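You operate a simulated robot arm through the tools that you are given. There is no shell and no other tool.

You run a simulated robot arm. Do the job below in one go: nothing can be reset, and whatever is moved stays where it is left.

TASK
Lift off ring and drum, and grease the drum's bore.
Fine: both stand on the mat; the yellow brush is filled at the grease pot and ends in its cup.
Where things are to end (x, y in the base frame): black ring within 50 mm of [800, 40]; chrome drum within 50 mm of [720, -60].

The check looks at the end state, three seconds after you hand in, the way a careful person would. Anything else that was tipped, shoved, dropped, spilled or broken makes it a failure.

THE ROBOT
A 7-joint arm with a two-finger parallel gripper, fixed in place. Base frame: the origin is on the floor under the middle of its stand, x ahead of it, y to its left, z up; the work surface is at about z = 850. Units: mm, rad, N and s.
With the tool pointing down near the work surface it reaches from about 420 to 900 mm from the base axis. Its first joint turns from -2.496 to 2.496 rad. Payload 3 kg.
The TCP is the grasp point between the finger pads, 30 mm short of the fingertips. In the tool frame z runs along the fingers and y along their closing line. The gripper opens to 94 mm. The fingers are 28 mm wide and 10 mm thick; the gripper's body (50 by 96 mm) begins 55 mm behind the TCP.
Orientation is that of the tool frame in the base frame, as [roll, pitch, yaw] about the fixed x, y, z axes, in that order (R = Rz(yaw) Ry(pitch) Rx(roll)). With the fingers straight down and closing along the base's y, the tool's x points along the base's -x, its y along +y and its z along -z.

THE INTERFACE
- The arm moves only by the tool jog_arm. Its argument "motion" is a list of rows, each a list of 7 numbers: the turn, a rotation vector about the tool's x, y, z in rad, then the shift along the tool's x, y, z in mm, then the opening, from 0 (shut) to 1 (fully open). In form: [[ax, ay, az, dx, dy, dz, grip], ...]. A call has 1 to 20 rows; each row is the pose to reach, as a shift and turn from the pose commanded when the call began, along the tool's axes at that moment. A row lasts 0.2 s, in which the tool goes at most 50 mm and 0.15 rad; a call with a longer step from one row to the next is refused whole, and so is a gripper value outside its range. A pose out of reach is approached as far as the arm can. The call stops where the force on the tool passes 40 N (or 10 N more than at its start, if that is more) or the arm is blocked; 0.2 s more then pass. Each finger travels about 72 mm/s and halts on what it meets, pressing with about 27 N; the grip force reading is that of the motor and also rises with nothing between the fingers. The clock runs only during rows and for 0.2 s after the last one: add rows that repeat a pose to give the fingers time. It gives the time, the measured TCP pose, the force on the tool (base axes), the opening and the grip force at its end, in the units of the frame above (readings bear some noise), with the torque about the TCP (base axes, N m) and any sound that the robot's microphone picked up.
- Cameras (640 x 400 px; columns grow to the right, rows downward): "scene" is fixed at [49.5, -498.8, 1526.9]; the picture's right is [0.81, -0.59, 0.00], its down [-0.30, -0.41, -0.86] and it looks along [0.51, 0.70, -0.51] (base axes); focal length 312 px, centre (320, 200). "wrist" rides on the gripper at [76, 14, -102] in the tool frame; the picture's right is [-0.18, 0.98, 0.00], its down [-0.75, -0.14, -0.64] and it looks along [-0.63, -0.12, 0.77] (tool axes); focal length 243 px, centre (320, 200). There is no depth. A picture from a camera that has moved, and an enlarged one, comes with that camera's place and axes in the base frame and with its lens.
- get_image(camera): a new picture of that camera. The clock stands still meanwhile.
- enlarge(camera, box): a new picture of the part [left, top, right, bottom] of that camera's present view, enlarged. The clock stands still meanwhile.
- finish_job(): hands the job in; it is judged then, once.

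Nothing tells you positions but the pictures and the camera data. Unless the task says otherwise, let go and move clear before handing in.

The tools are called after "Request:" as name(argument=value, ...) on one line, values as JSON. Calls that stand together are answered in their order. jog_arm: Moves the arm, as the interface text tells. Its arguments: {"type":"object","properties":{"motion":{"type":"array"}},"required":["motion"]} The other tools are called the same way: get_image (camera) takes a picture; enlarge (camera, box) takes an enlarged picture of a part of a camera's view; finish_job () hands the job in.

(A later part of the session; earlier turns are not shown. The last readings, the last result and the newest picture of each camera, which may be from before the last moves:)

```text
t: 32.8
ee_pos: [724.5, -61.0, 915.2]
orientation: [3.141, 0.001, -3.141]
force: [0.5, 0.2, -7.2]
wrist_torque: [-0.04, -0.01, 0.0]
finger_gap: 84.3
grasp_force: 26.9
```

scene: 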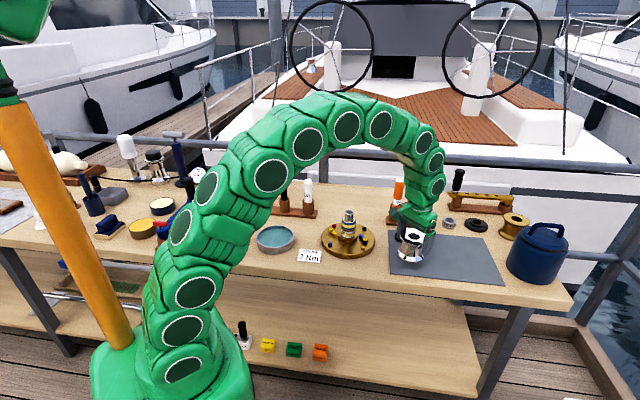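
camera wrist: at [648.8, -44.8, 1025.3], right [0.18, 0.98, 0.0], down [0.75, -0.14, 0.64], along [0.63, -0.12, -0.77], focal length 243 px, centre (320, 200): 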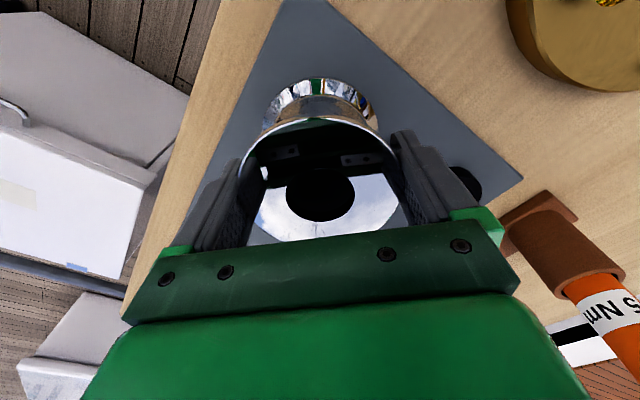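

Request:
jog_arm(motion=[[0, 0, 0, 0, 0, 1, 0.4], [0, 0, 0, 0, 0, 2, 0.4], [0, 0, 0, 0, 0, 2, 0.4]])

Request:
enlarge(camera="scene", box=[395, 225, 435, 265])

```text
t: 33.6
ee_pos: [725.4, -60.5, 914.3]
orientation: [-3.141, -0.001, -3.141]
force: [-3.3, 2.2, 5.5]
wrist_torque: [-0.24, 0.56, -0.12]
finger_gap: 84.2
grasp_force: 26.9
```

```text
10.00 times, centred on (415, 245) of scene
camera zoom: at [49.5, -498.8, 1526.9], right [0.81, -0.59, 0.0], down [-0.3, -0.41, -0.86], along [0.51, 0.7, -0.51], focal length 3126 px, centre (-630, -250)
```

zoom: 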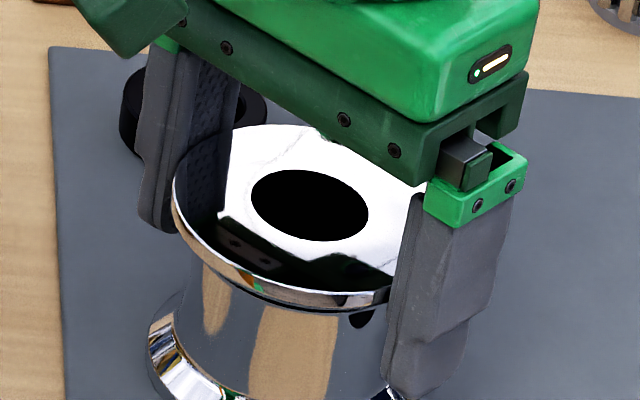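

Contact is felt and the drum's weight is on the mat. I'll open the fingers fully and rise straight up.

Request:
jog_arm(motion=[[0, 0, 0, 0, 0, 0, 0.95], [0, 0, 0, 0, 0, 0, 1], [0, 0, 0, 0, 0, 0, 1], [0, 0, 0, 0, 0, 0, 1]])

Request:
get_image(camera="wrist")

Request:
enlarge(camera="scene", box=[385, 220, 445, 270])

```text
t: 34.6
ee_pos: [724.8, -61.8, 913.9]
orientation: [3.14, 0.0, -3.14]
force: [0.4, -0.2, -0.8]
wrist_torque: [-0.01, 0.02, 0.01]
finger_gap: 94.1
grasp_force: 0.0
```

```text
taken
camera wrist: at [649.3, -45.9, 1016.0], right [0.18, 0.98, 0.0], down [0.75, -0.14, 0.64], along [0.63, -0.12, -0.77], focal length 243 px, centre (320, 200)
```

wrist: 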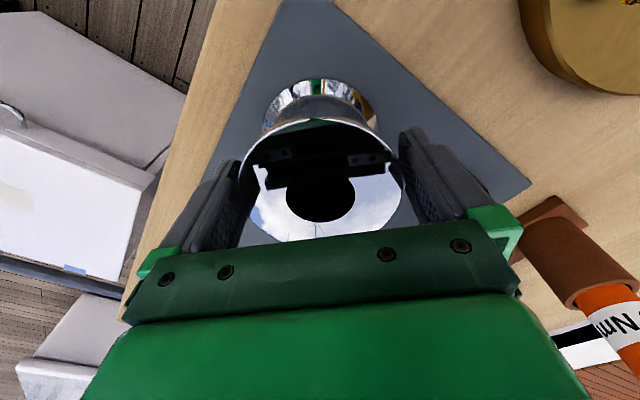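

```text
8.00 times, centred on (415, 245) of scene
camera zoom: at [49.5, -498.8, 1526.9], right [0.81, -0.59, 0.0], down [-0.3, -0.41, -0.86], along [0.51, 0.7, -0.51], focal length 2500 px, centre (-440, -160)
```

zoom: 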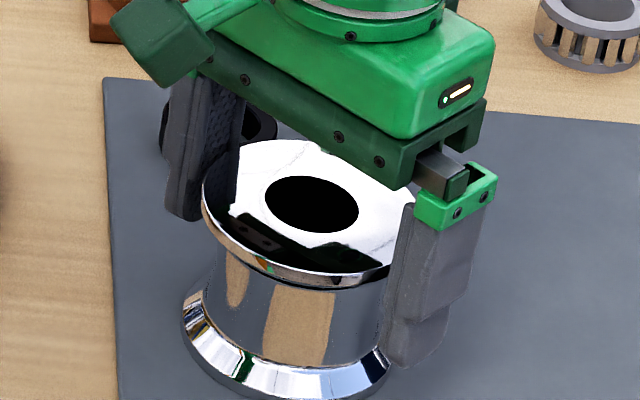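

The drum is free and stands on the mat. I'll rise slowly past the flange.

Request:
jog_arm(motion=[[0, 0, 0, 0, 0, -6, 1], [0, 0, 0, 0, 0, -14, 1], [0, 0, 0, 0, 0, -24, 1], [0, 0, 0, 0, 0, -40, 1], [0, 0, 0, 0, 0, -70, 1], [0, 0, 0, 0, 0, -110, 1], [0, 0, 0, 0, 0, -150, 1], [0, 0, 0, 0, 0, -150, 1]])

Request:
get_image(camera="wrist")

Request:
enlarge(camera="scene", box=[375, 200, 455, 280])

```text
t: 36.4
ee_pos: [725.3, -60.5, 1063.7]
orientation: [3.141, 0.001, 3.141]
force: [0.8, -0.3, -0.2]
wrist_torque: [0.03, -0.01, -0.01]
finger_gap: 93.9
grasp_force: 0.0
```

```text
taken
camera wrist: at [650.3, -45.6, 1165.8], right [0.18, 0.98, 0.0], down [0.75, -0.14, 0.64], along [0.63, -0.12, -0.77], focal length 243 px, centre (320, 200)
```

wrist: 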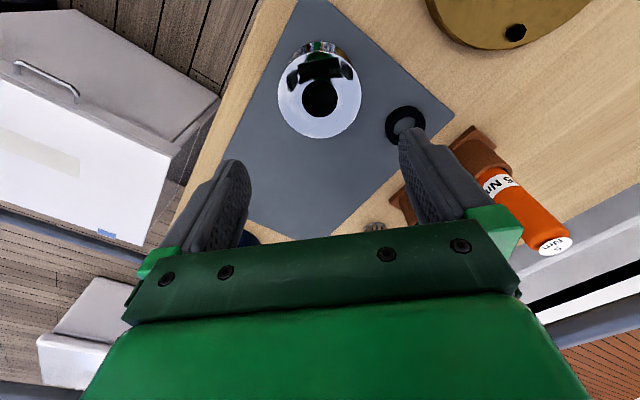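

```text
5.00 times, centred on (415, 240) of scene
camera zoom: at [49.5, -498.8, 1526.9], right [0.81, -0.59, 0.0], down [-0.3, -0.41, -0.86], along [0.51, 0.7, -0.51], focal length 1563 px, centre (-155, 0)
```

zoom: 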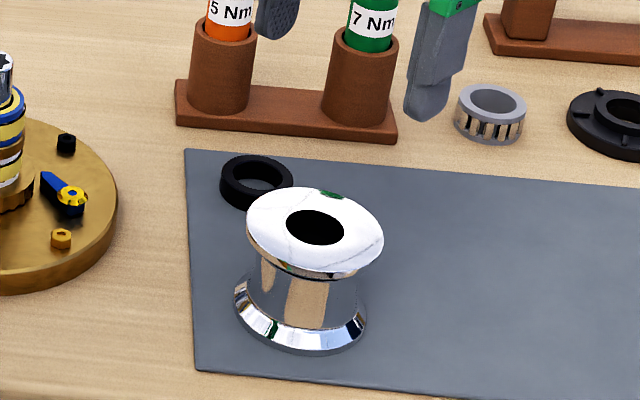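

Ring and drum now both stand on the mat; the drum is at about (726, -59). Next is the yellow brush, which I take to be near (490, 505), so I'll move there high for a closer look.

Request:
jog_arm(motion=[[0, 0, 0, 10, 20, -30, 1], [0, 0, 0, 25, 60, -60, 1], [0, 0, 0, 43, 103, -70, 1], [0, 0, 0, 61, 146, -70, 1], [0, 0, 0, 79, 190, -70, 1], [0, 0, 0, 97, 233, -70, 1], [0, 0, 0, 115, 276, -70, 1], [0, 0, 0, 133, 320, -70, 1], [0, 0, 0, 151, 363, -70, 1], [0, 0, 0, 169, 406, -70, 1], [0, 0, 0, 187, 450, -70, 1], [0, 0, 0, 205, 493, -70, 1], [0, 0, 0, 223, 536, -70, 1], [0, 0, 0, 235, 565, -70, 1], [0, 0, 0, 235, 565, -70, 1], [0, 0, 0, 235, 565, -70, 1]])

Request:
get_image(camera="wrist")

Request:
get_image(camera="scene")

```text
refused: row 2 steps farther than a row can; nothing moved
```

```text
taken
camera wrist: at [650.3, -45.6, 1165.8], right [0.18, 0.98, 0.0], down [0.75, -0.14, 0.64], along [0.63, -0.12, -0.77], focal length 243 px, centre (320, 200)
```

wrist: 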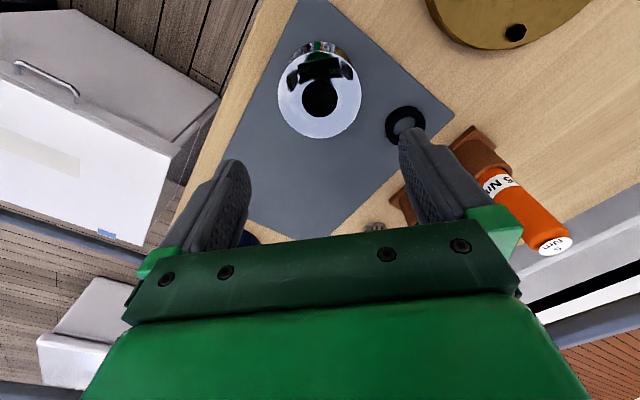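

```text
taken
```

scene: 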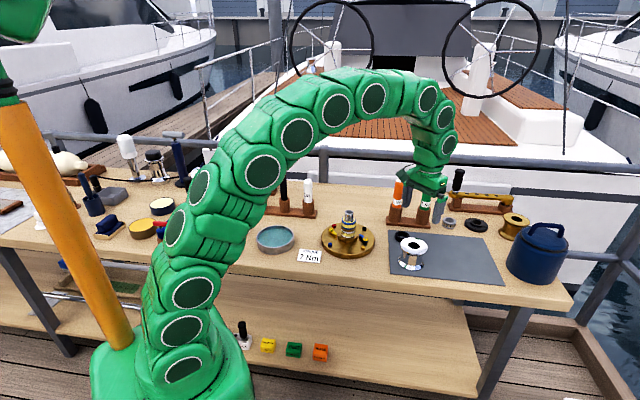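

The call was refused because one step was too long; nothing moved. I'll repeat the move to above the brush rack with smaller steps.

Request:
jog_arm(motion=[[0, 0, 0, 5, 12, -35, 1], [0, 0, 0, 19, 46, -60, 1], [0, 0, 0, 37, 89, -70, 1], [0, 0, 0, 55, 132, -70, 1], [0, 0, 0, 73, 176, -70, 1], [0, 0, 0, 91, 219, -70, 1], [0, 0, 0, 109, 262, -70, 1], [0, 0, 0, 127, 306, -70, 1], [0, 0, 0, 145, 349, -70, 1], [0, 0, 0, 163, 392, -70, 1], [0, 0, 0, 181, 436, -70, 1], [0, 0, 0, 199, 479, -70, 1], [0, 0, 0, 217, 522, -70, 1], [0, 0, 0, 230, 553, -70, 1], [0, 0, 0, 235, 565, -70, 1], [0, 0, 0, 235, 565, -70, 1]])

Request:
get_image(camera="wrist")

Request:
get_image(camera="scene")

```text
t: 39.8
ee_pos: [489.6, 504.6, 1134.1]
orientation: [-3.141, 0.0, -3.141]
force: [-1.2, 0.5, 0.0]
wrist_torque: [-0.02, -0.03, 0.01]
finger_gap: 94.3
grasp_force: 0.1
```

```text
taken
camera wrist: at [413.7, 519.2, 1236.0], right [0.18, 0.98, 0.0], down [0.75, -0.14, 0.64], along [0.63, -0.12, -0.77], focal length 243 px, centre (320, 200)
```

wrist: 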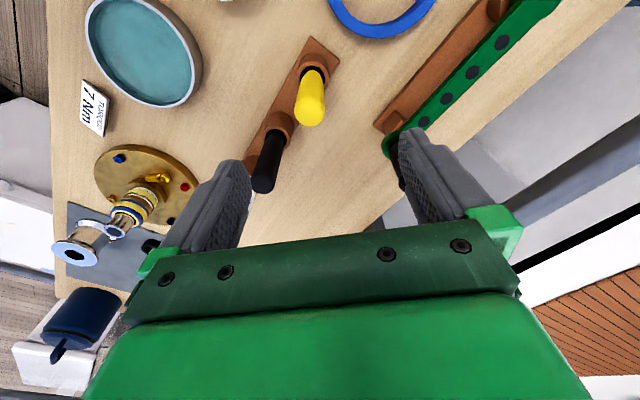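

```text
taken
```

scene: 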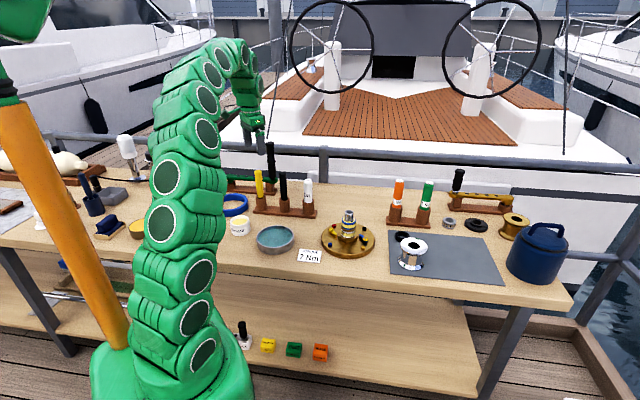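

The yellow handle is visible with its cup behind it. I'll enlarge both views to triangulate its top and its cup.

Request:
enlarge(camera="wrist", box=[240, 30, 420, 200])

Request:
enlarge(camera="scene", box=[220, 140, 300, 240])

```text
2.35 times, centred on (330, 115) of wrist
camera zoom: at [413.7, 519.2, 1236.0], right [0.18, 0.98, 0.0], down [0.75, -0.14, 0.64], along [0.63, -0.12, -0.77], focal length 571 px, centre (296, 400)
```

zoom: 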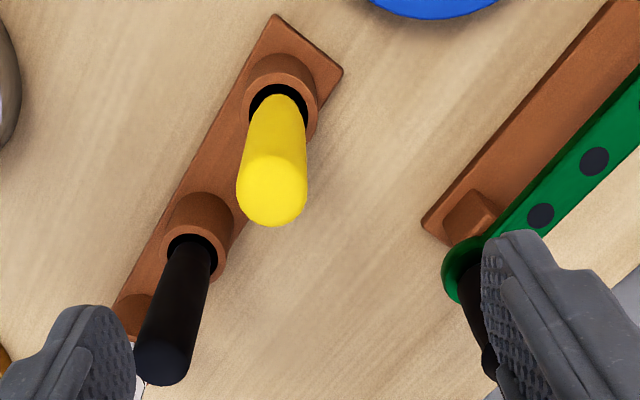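

```text
4.00 times, centred on (260, 190) of scene
camera zoom: at [49.5, -498.8, 1526.9], right [0.81, -0.59, 0.0], down [-0.3, -0.41, -0.86], along [0.51, 0.7, -0.51], focal length 1250 px, centre (560, 240)
```

zoom: 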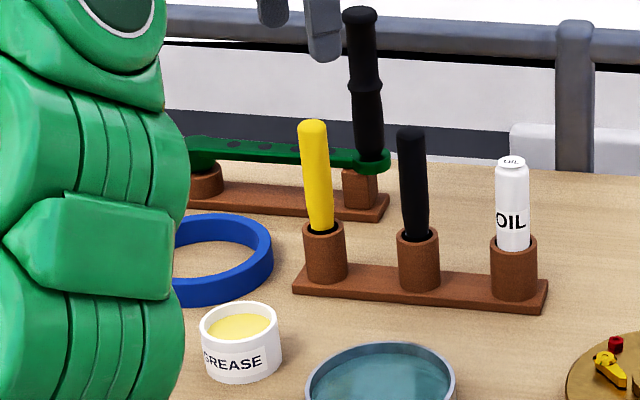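

The yellow handle's top is at about (487, 496, 1024) and its cup is at about (483, 495) with its rim near z = 917. I'll come down to just above the handle and check the alignment.

Request:
jog_arm(motion=[[0, 0, 0, 2.6, -8.5, 20, 1], [0, 0, 0, 2.6, -8.5, 40, 1], [0, 0, 0, 2.6, -8.5, 54, 1], [0, 0, 0, 2.6, -8.5, 54, 1], [0, 0, 0, 2.6, -8.5, 54, 1]])

Request:
get_image(camera="wrist")

Request:
enlarge(camera="scene", box=[220, 140, 300, 240])

```text
t: 41.0
ee_pos: [487.4, 496.4, 1081.3]
orientation: [3.139, 0.0, -3.141]
force: [0.8, 0.3, -0.3]
wrist_torque: [-0.01, -0.02, -0.04]
finger_gap: 94.1
grasp_force: 0.0
```

```text
taken
camera wrist: at [410.6, 511.7, 1182.9], right [0.18, 0.98, 0.0], down [0.75, -0.14, 0.64], along [0.63, -0.12, -0.77], focal length 243 px, centre (320, 200)
```

wrist: 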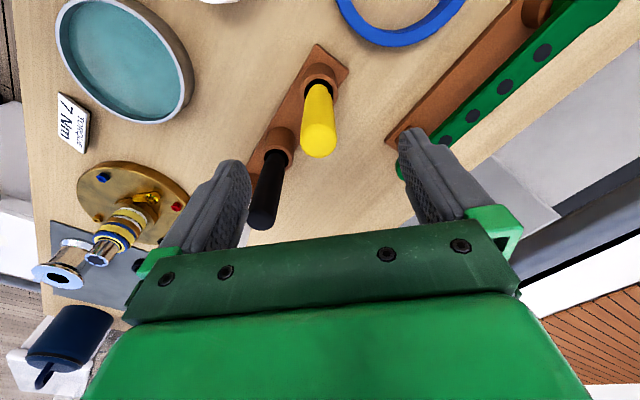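

```text
4.00 times, centred on (260, 190) of scene
camera zoom: at [49.5, -498.8, 1526.9], right [0.81, -0.59, 0.0], down [-0.3, -0.41, -0.86], along [0.51, 0.7, -0.51], focal length 1250 px, centre (560, 240)
```

zoom: 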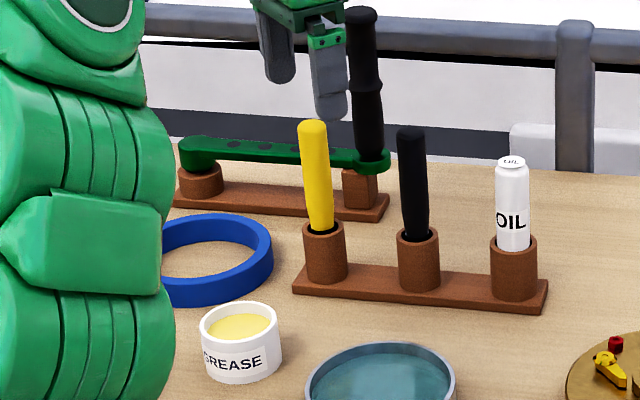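

The handle lies between the fingers with u close to centre. I'll zoom in to check its tilt and exact position.

Request:
enlarge(camera="wrist", box=[270, 40, 370, 180])

Request:
enlarge(camera="scene", box=[240, 160, 290, 220])

```text
2.86 times, centred on (320, 110) of wrist
camera zoom: at [410.6, 511.7, 1182.9], right [0.18, 0.98, 0.0], down [0.75, -0.14, 0.64], along [0.63, -0.12, -0.77], focal length 693 px, centre (320, 457)
```

zoom: 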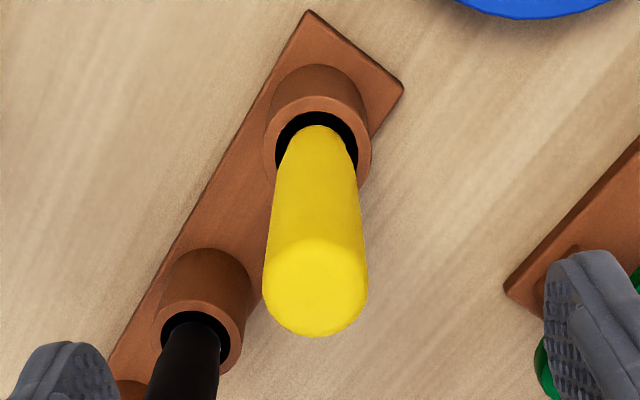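

```text
6.67 times, centred on (265, 190) of scene
camera zoom: at [49.5, -498.8, 1526.9], right [0.81, -0.59, 0.0], down [-0.3, -0.41, -0.86], along [0.51, 0.7, -0.51], focal length 2084 px, centre (687, 267)
```

zoom: 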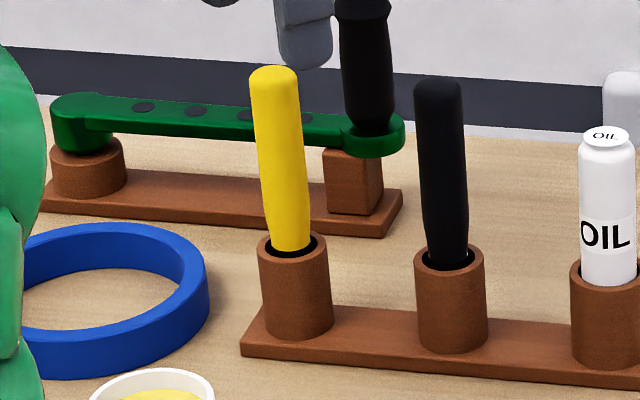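

The handle is vertical, about 26 mm thick, and within about 1 mm of the tool axis. I'll lower to TCP z ≈ 985 and close on it.

Request:
jog_arm(motion=[[0, 0, 0, 0, -1, 20, 1], [0, 0, 0, 0, -1, 40, 1], [0, 0, 0, 0, -1, 60, 1], [0, 0, 0, 0, -1, 80, 1], [0, 0, 0, 0, -1, 96, 1], [0, 0, 0, 0, -1, 96, 1]])

Request:
get_image(camera="wrist")

Request:
enlarge(camera="scene", box=[230, 150, 300, 220])

```text
t: 42.4
ee_pos: [488.0, 495.0, 984.3]
orientation: [3.141, 0.0, 3.141]
force: [-0.2, -0.5, 0.3]
wrist_torque: [0.0, -0.01, -0.02]
finger_gap: 93.8
grasp_force: 0.0
```

```text
taken
camera wrist: at [411.5, 510.2, 1086.1], right [0.18, 0.98, 0.0], down [0.75, -0.14, 0.64], along [0.63, -0.12, -0.77], focal length 243 px, centre (320, 200)
```

wrist: 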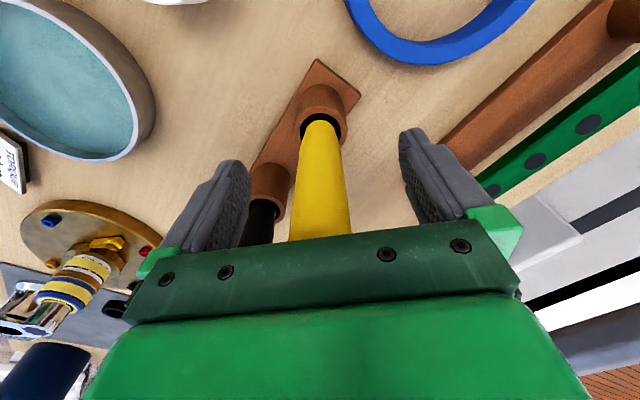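

```text
5.71 times, centred on (265, 185) of scene
camera zoom: at [49.5, -498.8, 1526.9], right [0.81, -0.59, 0.0], down [-0.3, -0.41, -0.86], along [0.51, 0.7, -0.51], focal length 1786 px, centre (634, 286)
```

zoom: 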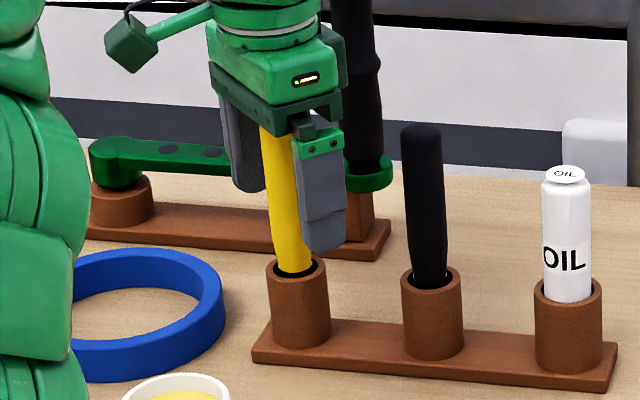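

The handle is between the fingers with room above. I'll close on it.

Request:
jog_arm(motion=[[0, 0, 0, 0, 0, 0, 0.7], [0, 0, 0, 0, 0, 0, 0.4], [0, 0, 0, 0, 0, 0, 0.15], [0, 0, 0, 0, 0, 0, 0.0], [0, 0, 0, 0, 0, 0, 0.0], [0, 0, 0, 0, 0, 0, 0.0]])

Request:
enlarge(camera="scene", box=[230, 150, 300, 220])

Request:
get_image(camera="wrist")

```text
t: 43.8
ee_pos: [487.4, 494.9, 983.1]
orientation: [3.141, 0.001, -3.141]
force: [-0.1, 0.3, 1.1]
wrist_torque: [-0.03, 0.03, -0.03]
finger_gap: 25.6
grasp_force: 26.8
```

```text
5.71 times, centred on (265, 185) of scene
camera zoom: at [49.5, -498.8, 1526.9], right [0.81, -0.59, 0.0], down [-0.3, -0.41, -0.86], along [0.51, 0.7, -0.51], focal length 1786 px, centre (634, 286)
```

zoom: 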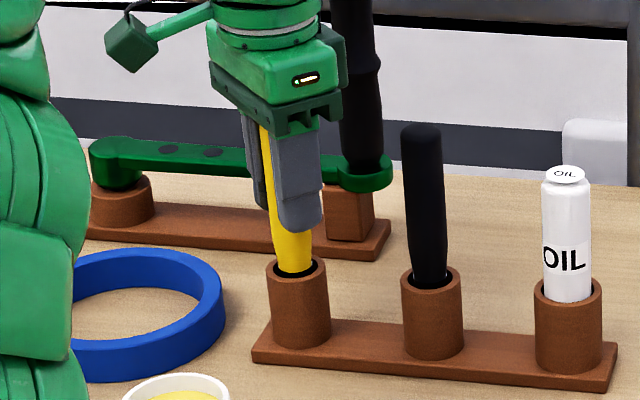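

```text
taken
camera wrist: at [411.6, 510.2, 1086.3], right [0.18, 0.98, 0.0], down [0.75, -0.14, 0.64], along [0.63, -0.12, -0.77], focal length 243 px, centre (320, 200)
```

wrist: 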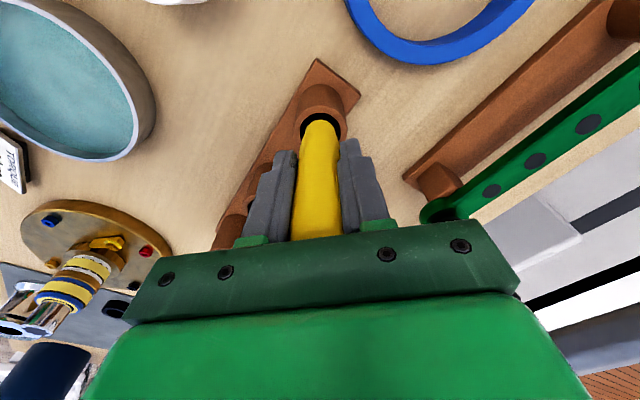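

The handle is held at 25.6 mm. I'll lift the brush straight out of the cup.

Request:
jog_arm(motion=[[0, 0, 0, 0, 0, -8, 0.0], [0, 0, 0, 0, 0, -20, 0.0], [0, 0, 0, 0, 0, -35, 0.0], [0, 0, 0, 0, 0, -50, 0.0], [0, 0, 0, 0, 0, -70, 0.0], [0, 0, 0, 0, 0, -90, 0.0], [0, 0, 0, 0, 0, -110, 0.0], [0, 0, 0, 0, 0, -110, 0.0]])

Request:
enlarge(camera="scene", box=[220, 120, 300, 230])

Request:
get_image(camera="wrist")

```text
t: 45.6
ee_pos: [486.7, 495.0, 1092.9]
orientation: [-3.139, 0.001, 3.14]
force: [0.8, 0.5, -1.3]
wrist_torque: [0.0, -0.01, -0.02]
finger_gap: 25.5
grasp_force: 26.7
```

```text
3.64 times, centred on (260, 175) of scene
camera zoom: at [49.5, -498.8, 1526.9], right [0.81, -0.59, 0.0], down [-0.3, -0.41, -0.86], along [0.51, 0.7, -0.51], focal length 1136 px, centre (538, 291)
```

zoom: 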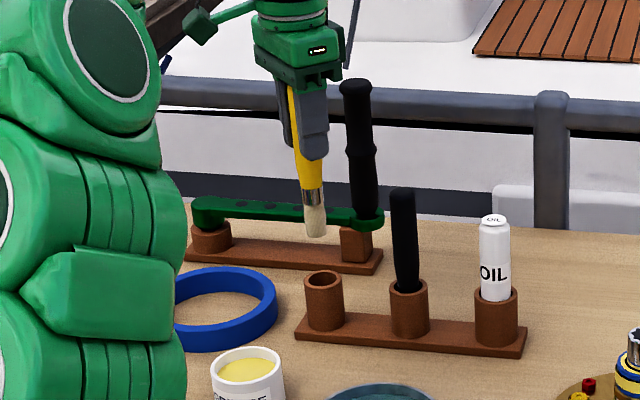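

```text
taken
camera wrist: at [410.7, 509.8, 1196.2], right [0.18, 0.98, 0.0], down [0.75, -0.14, 0.64], along [0.63, -0.12, -0.77], focal length 243 px, centre (320, 200)
```

wrist: 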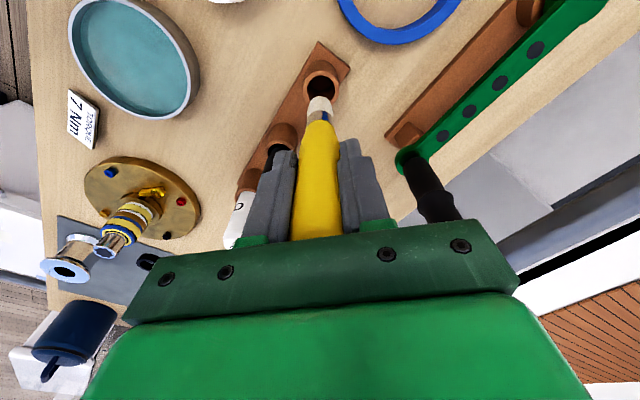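

The brush is out; its bristle tip is about 124 mm below the TCP. I'll move above the grease pot, staying high, and look.

Request:
jog_arm(motion=[[0, 0, 0, 20, -15, 0, 0.0], [0, 0, 0, 50, -37, 0, 0.0], [0, 0, 0, 80, -59, 0, 0.0], [0, 0, 0, 110, -81, 0, 0.0], [0, 0, 0, 130, -96, 0, 0.0], [0, 0, 0, 130, -96, 0, 0.0]])

Request:
get_image(camera="wrist")

Request:
enlarge(camera="scene", box=[190, 130, 300, 260])

```text
t: 47.0
ee_pos: [356.8, 400.2, 1094.4]
orientation: [-3.141, -0.001, -3.14]
force: [-0.4, 0.1, -0.2]
wrist_torque: [-0.02, 0.0, 0.01]
finger_gap: 25.6
grasp_force: 26.6
```

```text
taken
camera wrist: at [281.0, 415.3, 1195.7], right [0.18, 0.98, 0.0], down [0.75, -0.14, 0.64], along [0.63, -0.12, -0.77], focal length 243 px, centre (320, 200)
```

wrist: 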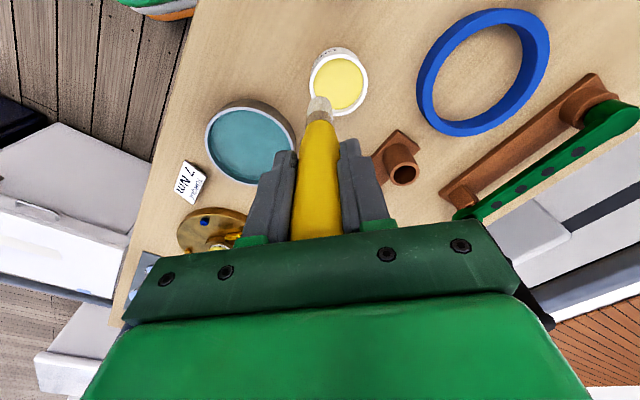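

```text
3.08 times, centred on (245, 195) of scene
camera zoom: at [49.5, -498.8, 1526.9], right [0.81, -0.59, 0.0], down [-0.3, -0.41, -0.86], along [0.51, 0.7, -0.51], focal length 962 px, centre (551, 215)
```

zoom: 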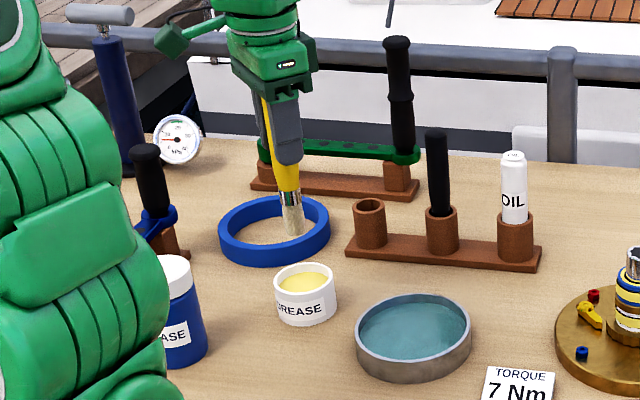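

The pot of grease is just ahead of the brush tip. I'll zoom in to fix its centre.

Request:
enlarge(camera="wrist", box=[280, 30, 400, 130])

Request:
enlarge(camera="scene", box=[210, 190, 270, 240])

```text
4.00 times, centred on (340, 80) of wrist
camera zoom: at [281.0, 415.3, 1195.7], right [0.18, 0.98, 0.0], down [0.75, -0.14, 0.64], along [0.63, -0.12, -0.77], focal length 970 px, centre (240, 680)
```

zoom: 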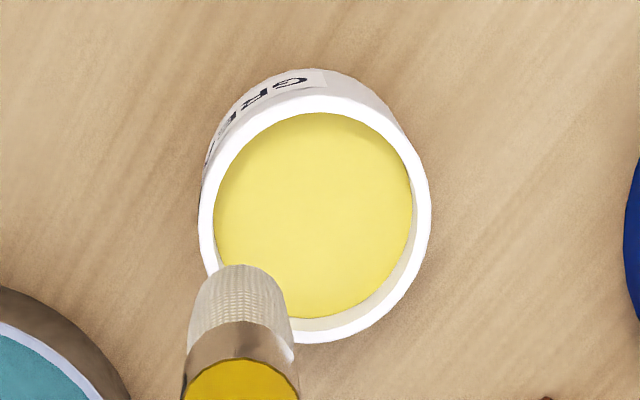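

```text
8.00 times, centred on (240, 215) of scene
camera zoom: at [49.5, -498.8, 1526.9], right [0.81, -0.59, 0.0], down [-0.3, -0.41, -0.86], along [0.51, 0.7, -0.51], focal length 2500 px, centre (960, 80)
```

zoom: 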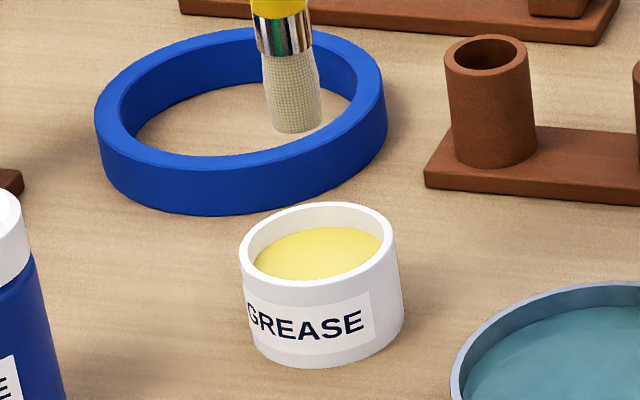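

The pot's centre is at about (362, 421) with its rim near z = 894, so the brush needs to shift about (+5, +20). I'll shift over it and come down to just above the rim.

Request:
jog_arm(motion=[[0, 0, 0, -4.7, 20, 0, 0.0], [0, 0, 0, -4.7, 20, 20, 0.0], [0, 0, 0, -4.7, 20, 40, 0.0], [0, 0, 0, -4.7, 20, 60, 0.0], [0, 0, 0, -4.7, 20, 60, 0.0]])

Request:
enlarge(camera="wrist", box=[260, 30, 400, 170])

Request:
enlarge(camera="scene", box=[205, 175, 275, 240])

```text
t: 48.2
ee_pos: [363.6, 419.2, 1034.1]
orientation: [-3.141, -0.001, -3.14]
force: [-0.2, -0.1, -0.6]
wrist_torque: [0.0, 0.02, 0.04]
finger_gap: 25.5
grasp_force: 26.4
```

```text
2.86 times, centred on (330, 100) of wrist
camera zoom: at [287.0, 434.7, 1136.1], right [0.18, 0.98, 0.0], down [0.75, -0.14, 0.64], along [0.63, -0.12, -0.77], focal length 693 px, centre (291, 486)
```

zoom: 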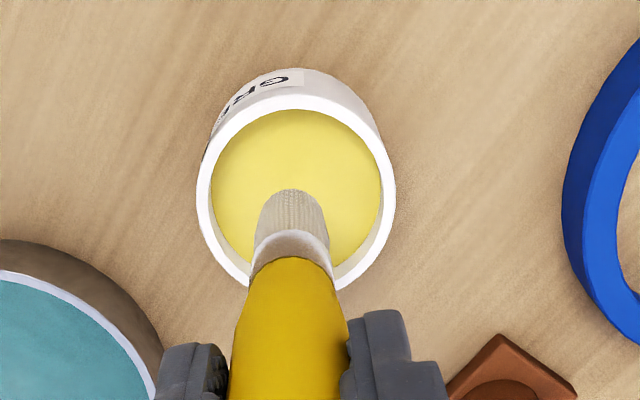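

```text
6.15 times, centred on (240, 208) of scene
camera zoom: at [49.5, -498.8, 1526.9], right [0.81, -0.59, 0.0], down [-0.3, -0.41, -0.86], along [0.51, 0.7, -0.51], focal length 1923 px, centre (812, 154)
```

zoom: 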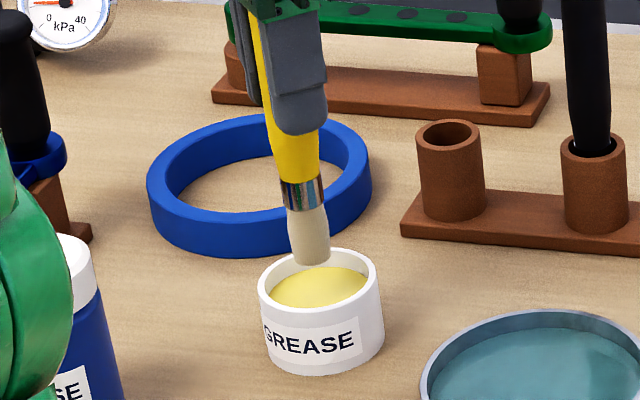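

The brush is nearly over the pot's centre with its tip just above the rim. I'll centre it by (−3, +2) and dip it into the grease, stopping short of the bottom.

Request:
jog_arm(motion=[[0, 0, 0, 3, 2, 8, 0.0], [0, 0, 0, 3, 2, 16, 0.0], [0, 0, 0, 3, 2, 24, 0.0], [0, 0, 0, 3, 2, 30, 0.0], [0, 0, 0, 3, 2, 36, 0.0], [0, 0, 0, 3, 2, 36, 0.0]])

Request:
enlarge(camera="wrist", box=[260, 30, 400, 170])

Request:
enlarge(camera="scene", box=[205, 175, 275, 240])

```text
t: 49.3
ee_pos: [358.4, 421.4, 1004.1]
orientation: [3.141, 0.001, -3.139]
force: [-3.4, -3.8, 17.3]
wrist_torque: [-0.51, 0.31, 0.0]
finger_gap: 26.0
grasp_force: 27.3
stopped in row 5: the force on the tool passed its limit at 46 N (the readings are from after the stop); the commanded pose is now the measured one
```

```text
2.86 times, centred on (330, 100) of wrist
camera zoom: at [283.0, 435.8, 1106.5], right [0.18, 0.98, 0.0], down [0.75, -0.14, 0.64], along [0.63, -0.12, -0.77], focal length 693 px, centre (291, 486)
```

zoom: 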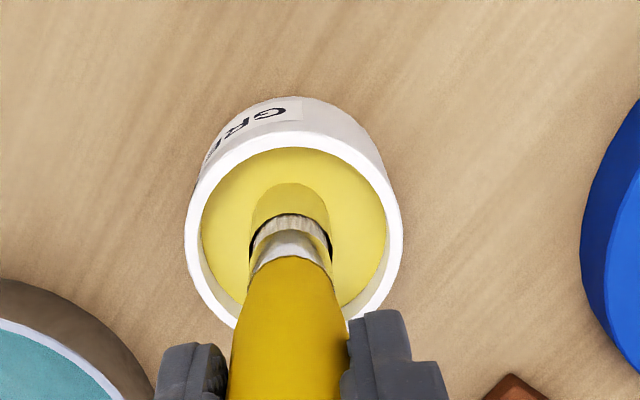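

```text
6.15 times, centred on (240, 208) of scene
camera zoom: at [49.5, -498.8, 1526.9], right [0.81, -0.59, 0.0], down [-0.3, -0.41, -0.86], along [0.51, 0.7, -0.51], focal length 1923 px, centre (812, 154)
```

zoom: 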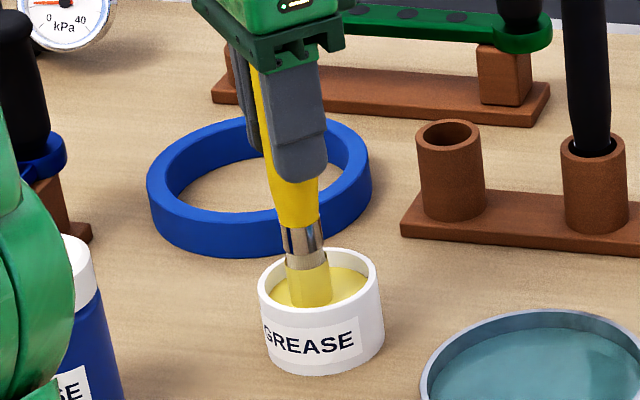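

The brush met the grease and the bristles have turned yellow, so it looks loaded. I'll lift it gently straight up and check the brush and pot.

Request:
jog_arm(motion=[[0, 0, 0, 0, 0, -3, 0.0], [0, 0, 0, 0, 0, -8, 0.0], [0, 0, 0, 0, 0, -16, 0.0], [0, 0, 0, 0, 0, -28, 0.0], [0, 0, 0, 0, 0, -45, 0.0], [0, 0, 0, 0, 0, -65, 0.0], [0, 0, 0, 0, 0, -85, 0.0], [0, 0, 0, 0, 0, -85, 0.0]])

Request:
enlarge(camera="wrist", box=[250, 30, 390, 250])

Request:
enlarge(camera="scene", box=[205, 150, 275, 240])

```text
t: 51.1
ee_pos: [359.0, 419.3, 1088.9]
orientation: [3.141, 0.004, 3.141]
force: [0.2, -0.3, -0.6]
wrist_torque: [-0.01, -0.01, -0.02]
finger_gap: 25.8
grasp_force: 26.7
```

```text
1.82 times, centred on (320, 140) of wrist
camera zoom: at [283.0, 434.8, 1191.6], right [0.18, 0.98, 0.0], down [0.75, -0.14, 0.64], along [0.63, -0.12, -0.77], focal length 441 px, centre (320, 309)
```

zoom: 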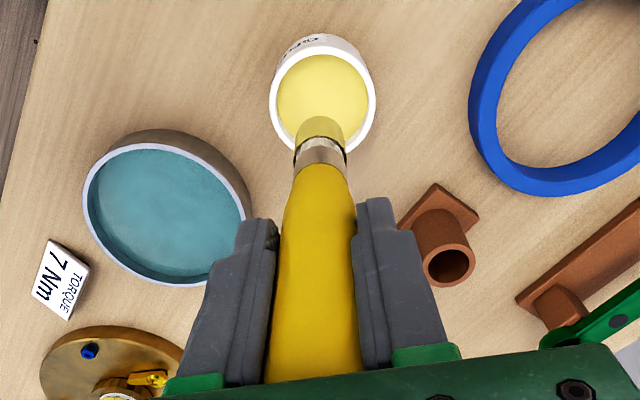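

```text
4.44 times, centred on (240, 195) of scene
camera zoom: at [49.5, -498.8, 1526.9], right [0.81, -0.59, 0.0], down [-0.3, -0.41, -0.86], along [0.51, 0.7, -0.51], focal length 1389 px, centre (676, 222)
```

zoom: 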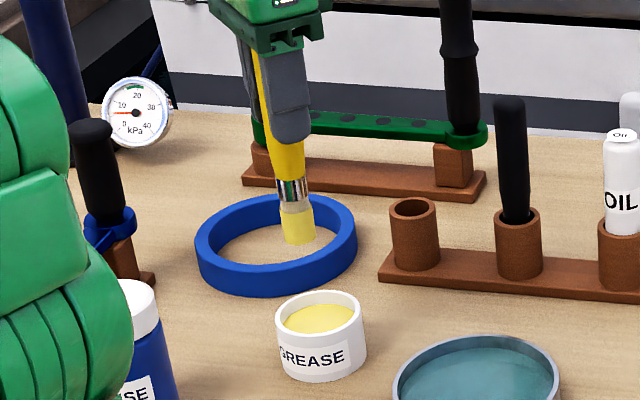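

The bristles carry grease, the pot is undisturbed, and the tip is still about 125 mm below the TCP. I'll raise the brush and carry it over to the drum at about (727, -58).

Request:
jog_arm(motion=[[0, 0, 0, 0, 0, -41, 0.0], [0, 0, 0, -14, -18, -50, 0.0], [0, 0, 0, -38, -50, -50, 0.0], [0, 0, 0, -63, -82, -50, 0.0], [0, 0, 0, -88, -114, -50, 0.0], [0, 0, 0, -113, -146, -50, 0.0], [0, 0, 0, -138, -179, -50, 0.0], [0, 0, 0, -163, -211, -50, 0.0], [0, 0, 0, -188, -243, -50, 0.0], [0, 0, 0, -213, -276, -50, 0.0], [0, 0, 0, -238, -308, -50, 0.0], [0, 0, 0, -263, -341, -50, 0.0], [0, 0, 0, -288, -374, -50, 0.0], [0, 0, 0, -313, -406, -50, 0.0], [0, 0, 0, -338, -439, -50, 0.0], [0, 0, 0, -356, -462, -50, 0.0], [0, 0, 0, -368, -478, -50, 0.0], [0, 0, 0, -368, -478, -50, 0.0], [0, 0, 0, -368, -478, -50, 0.0]])

Request:
get_image(camera="wrist")

Request:
get_image(camera="scene")

```text
t: 55.1
ee_pos: [726.0, -57.1, 1138.5]
orientation: [3.14, 0.0, -3.141]
force: [-0.1, -0.2, 0.2]
wrist_torque: [-0.01, 0.02, -0.01]
finger_gap: 25.4
grasp_force: 26.8
```

```text
taken
camera wrist: at [650.5, -41.7, 1240.9], right [0.18, 0.98, 0.0], down [0.75, -0.14, 0.64], along [0.63, -0.12, -0.77], focal length 243 px, centre (320, 200)
```

wrist: 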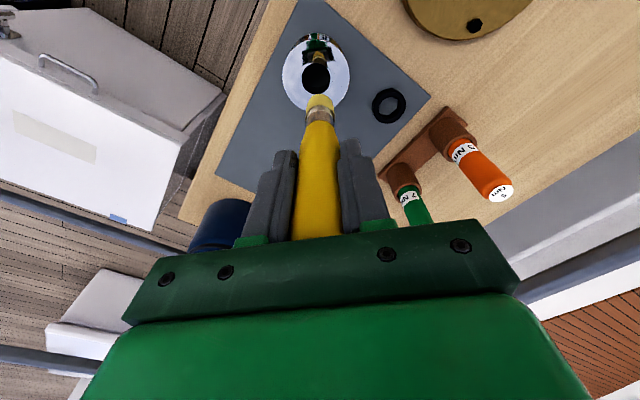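

```text
taken
```

scene: 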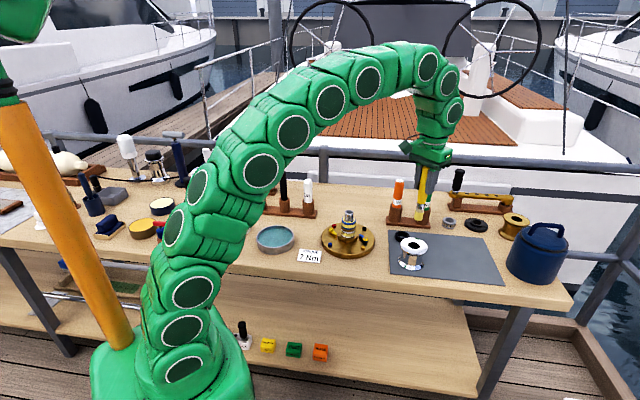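

The brush hangs above the drum. I'll come down to about 25 mm above the flange and check the alignment with the bore.

Request:
jog_arm(motion=[[0, 0, 0, 0, 0, 25, 0.0], [0, 0, 0, 0, 0, 50, 0.0], [0, 0, 0, 0, 0, 70, 0.0], [0, 0, 0, 0, 0, 70, 0.0], [0, 0, 0, 0, 0, 70, 0.0]])

Request:
enlarge(camera="wrist", box=[250, 20, 390, 170])

Request:
enlarge(camera="scene", box=[385, 200, 445, 275])

```text
t: 56.3
ee_pos: [726.6, -56.1, 1068.9]
orientation: [3.139, 0.002, 3.141]
force: [0.1, 0.2, -1.0]
wrist_torque: [-0.02, 0.01, -0.01]
finger_gap: 25.6
grasp_force: 27.1
```

```text
2.67 times, centred on (320, 95) of wrist
camera zoom: at [650.3, -40.9, 1170.9], right [0.18, 0.98, 0.0], down [0.75, -0.14, 0.64], along [0.63, -0.12, -0.77], focal length 647 px, centre (320, 480)
```

zoom: 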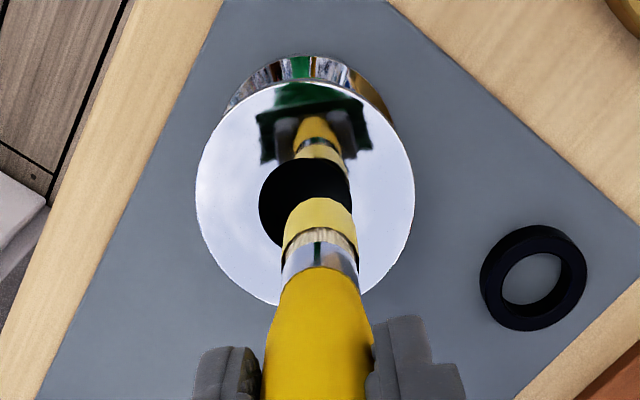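

```text
5.33 times, centred on (415, 238) of scene
camera zoom: at [49.5, -498.8, 1526.9], right [0.81, -0.59, 0.0], down [-0.3, -0.41, -0.86], along [0.51, 0.7, -0.51], focal length 1667 px, centre (-187, 0)
```

zoom: 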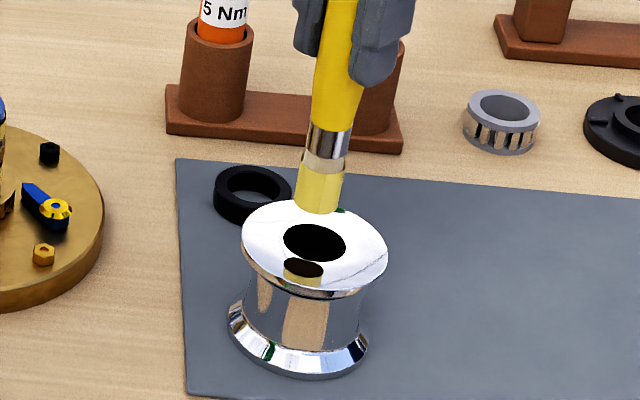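

The bore centre lies about 5 mm to −y and 2 mm to −x of the brush. I'll shift and recheck.

Request:
jog_arm(motion=[[0, 0, 0, 1.8, -5.3, 0, 0.0], [0, 0, 0, 1.8, -5.3, 8, 0.0], [0, 0, 0, 1.8, -5.3, 10, 0.0], [0, 0, 0, 1.8, -5.3, 10, 0.0]])

Request:
enlarge(camera="wrist", box=[260, 40, 380, 150])

Request:
enlarge(camera="scene", box=[385, 215, 445, 275])

```text
t: 57.3
ee_pos: [725.9, -61.6, 1058.5]
orientation: [3.141, 0.0, -3.141]
force: [-0.3, -0.7, -0.6]
wrist_torque: [-0.02, 0.0, 0.03]
finger_gap: 25.6
grasp_force: 26.9
```

```text
3.64 times, centred on (320, 95) of wrist
camera zoom: at [649.2, -46.6, 1161.6], right [0.18, 0.98, 0.0], down [0.75, -0.14, 0.64], along [0.63, -0.12, -0.77], focal length 882 px, centre (320, 582)
```

zoom: 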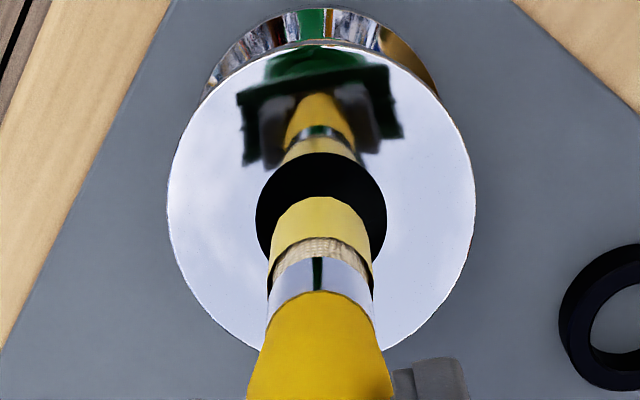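

```text
6.67 times, centred on (415, 245) of scene
camera zoom: at [49.5, -498.8, 1526.9], right [0.81, -0.59, 0.0], down [-0.3, -0.41, -0.86], along [0.51, 0.7, -0.51], focal length 2084 px, centre (-313, -100)
```

zoom: 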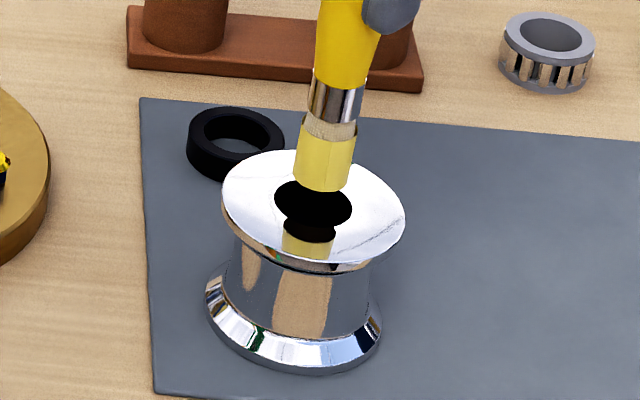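

Brush and bore are now aligned within about 1–2 mm. I'll lower the tip into the bore a little and check the forces.

Request:
jog_arm(motion=[[0, 0, 0, 1.2, 0.4, 5, 0.0], [0, 0, 0, 1.2, 0.4, 10, 0.0], [0, 0, 0, 1.2, 0.4, 15, 0.0], [0, 0, 0, 1.2, 0.4, 20, 0.0], [0, 0, 0, 1.2, 0.4, 25, 0.0], [0, 0, 0, 1.2, 0.4, 25, 0.0]])

Request:
enlarge(camera="wrist", box=[260, 40, 380, 150])

Request:
enlarge(camera="scene", box=[385, 215, 445, 275])

```text
t: 58.7
ee_pos: [724.2, -62.0, 1034.2]
orientation: [3.139, 0.001, -3.141]
force: [-0.3, -0.2, -0.7]
wrist_torque: [-0.01, -0.05, 0.0]
finger_gap: 25.9
grasp_force: 27.1
```

```text
3.64 times, centred on (320, 95) of wrist
camera zoom: at [648.2, -46.9, 1136.5], right [0.18, 0.98, 0.0], down [0.75, -0.14, 0.64], along [0.63, -0.12, -0.77], focal length 882 px, centre (320, 582)
```

zoom: 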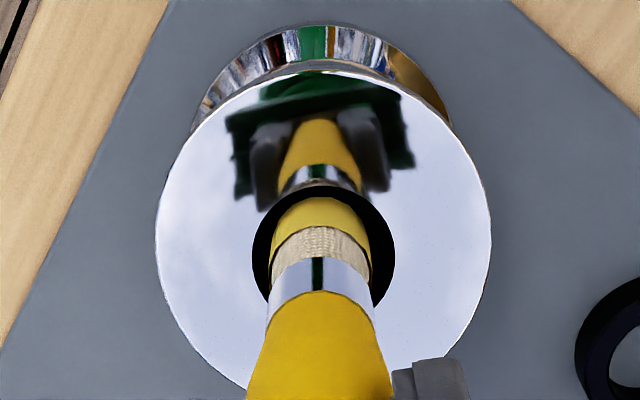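

```text
6.67 times, centred on (415, 245) of scene
camera zoom: at [49.5, -498.8, 1526.9], right [0.81, -0.59, 0.0], down [-0.3, -0.41, -0.86], along [0.51, 0.7, -0.51], focal length 2084 px, centre (-313, -100)
```

zoom: 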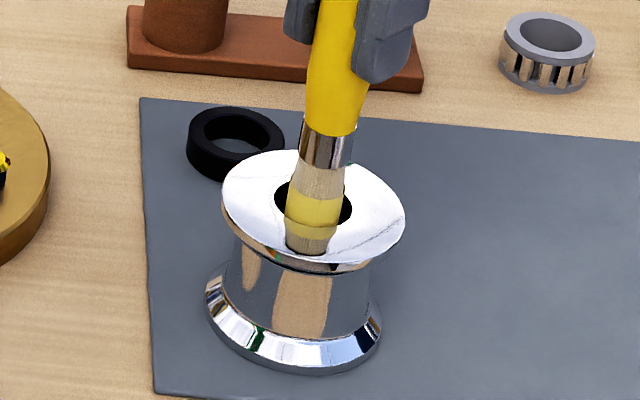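

The tip is entering the bore cleanly with no contact force. I'll go deeper in small steps.

Request:
jog_arm(motion=[[0, 0, 0, 0, 0.7, 6, 0.0], [0, 0, 0, 0, 0.7, 12, 0.0], [0, 0, 0, 0, 0.7, 18, 0.0], [0, 0, 0, 0, 0.7, 24, 0.0], [0, 0, 0, 0, 0.7, 30, 0.0], [0, 0, 0, 0, 0.7, 36, 0.0], [0, 0, 0, 0, 0.7, 40, 0.0], [0, 0, 0, 0, 0.7, 40, 0.0]])

Request:
enlarge(camera="wrist", box=[250, 40, 390, 180])

Request:
enlarge(camera="scene", box=[385, 205, 445, 275])

```text
t: 60.5
ee_pos: [723.7, -61.2, 995.9]
orientation: [3.14, 0.002, 3.141]
force: [0.6, 0.2, 0.1]
wrist_torque: [-0.02, 0.0, 0.0]
finger_gap: 25.6
grasp_force: 27.1
```

```text
2.86 times, centred on (320, 110) of wrist
camera zoom: at [648.3, -46.3, 1096.8], right [0.18, 0.98, 0.0], down [0.75, -0.14, 0.64], along [0.63, -0.12, -0.77], focal length 693 px, centre (320, 457)
```

zoom: 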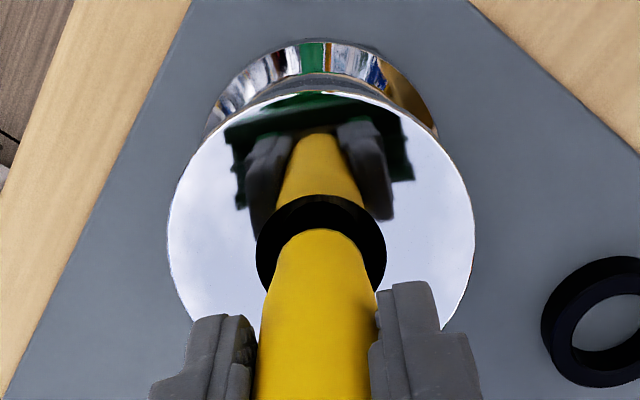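

```text
5.71 times, centred on (415, 240) of scene
camera zoom: at [49.5, -498.8, 1526.9], right [0.81, -0.59, 0.0], down [-0.3, -0.41, -0.86], along [0.51, 0.7, -0.51], focal length 1786 px, centre (-223, -29)
```

zoom: 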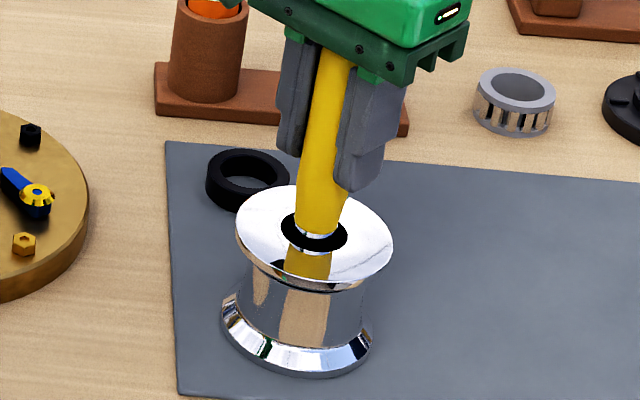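

The brush is deep in the bore with the tip at about z = 871 and no contact. I'll swab gently around the wall in small circles at two heights.

Request:
jog_arm(motion=[[0, 0, 0, 5, 0, 0, 0.0], [0, 0, 0, 3.5, 3.5, 0, 0.0], [0, 0, 0, 0, 5, 0, 0.0], [0, 0, 0, -3.5, 3.5, 0, 0.0], [0, 0, 0, -5, 0, 0, 0.0], [0, 0, 0, -3.5, -3.5, 0, 0.0], [0, 0, 0, 0, -5, 0, 0.0], [0, 0, 0, 3.5, -3.5, 0, 0.0], [0, 0, 0, 5, 0, 0, 0.0], [0, 0, 0, 0, 0, 0, 0.0]])

Request:
enlarge(camera="wrist", box=[250, 40, 390, 180])

```text
t: 62.7
ee_pos: [723.1, -60.2, 993.7]
orientation: [3.139, 0.003, -3.141]
force: [-0.8, -0.3, -1.2]
wrist_torque: [-0.02, 0.05, 0.0]
finger_gap: 25.5
grasp_force: 26.9
```

```text
2.86 times, centred on (320, 110) of wrist
camera zoom: at [648.6, -45.6, 1096.5], right [0.18, 0.98, 0.0], down [0.75, -0.14, 0.64], along [0.63, -0.12, -0.77], focal length 693 px, centre (320, 457)
```

zoom: 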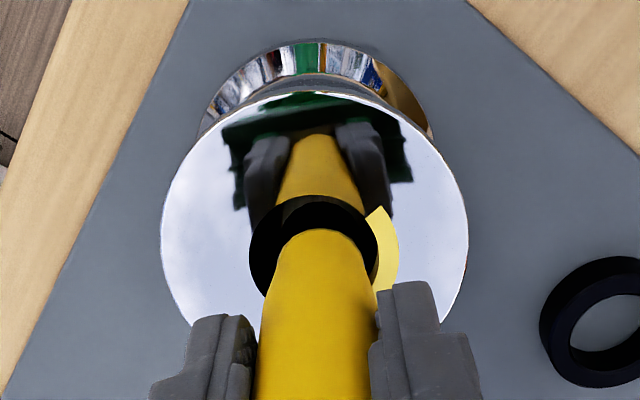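

A yellow patch has appeared at one side of the bore. I'll look at it from the scene camera before going on.

Request:
enlarge(camera="scene", box=[395, 225, 435, 265])

Request:
enlarge(camera="wrist", box=[295, 80, 355, 140])

```text
10.00 times, centred on (415, 245) of scene
camera zoom: at [49.5, -498.8, 1526.9], right [0.81, -0.59, 0.0], down [-0.3, -0.41, -0.86], along [0.51, 0.7, -0.51], focal length 3126 px, centre (-630, -250)
```

zoom: 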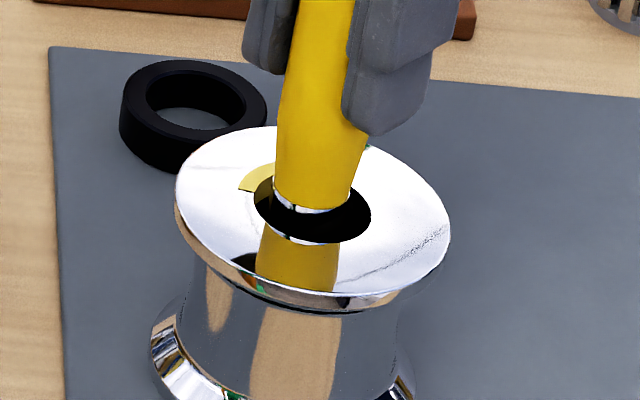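

```text
6.67 times, centred on (325, 110) of wrist
camera zoom: at [648.6, -45.6, 1096.5], right [0.18, 0.98, 0.0], down [0.75, -0.14, 0.64], along [0.63, -0.12, -0.77], focal length 1618 px, centre (287, 800)
```

zoom: 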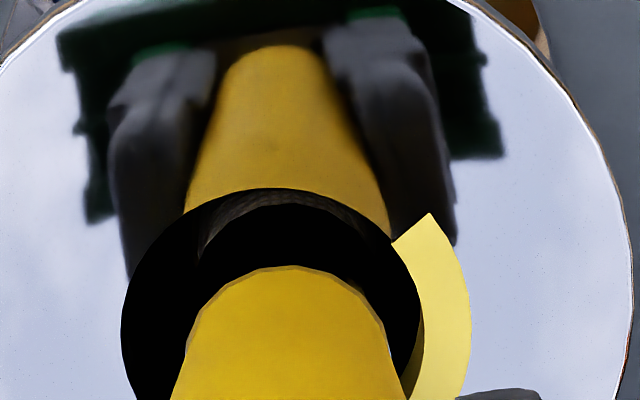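

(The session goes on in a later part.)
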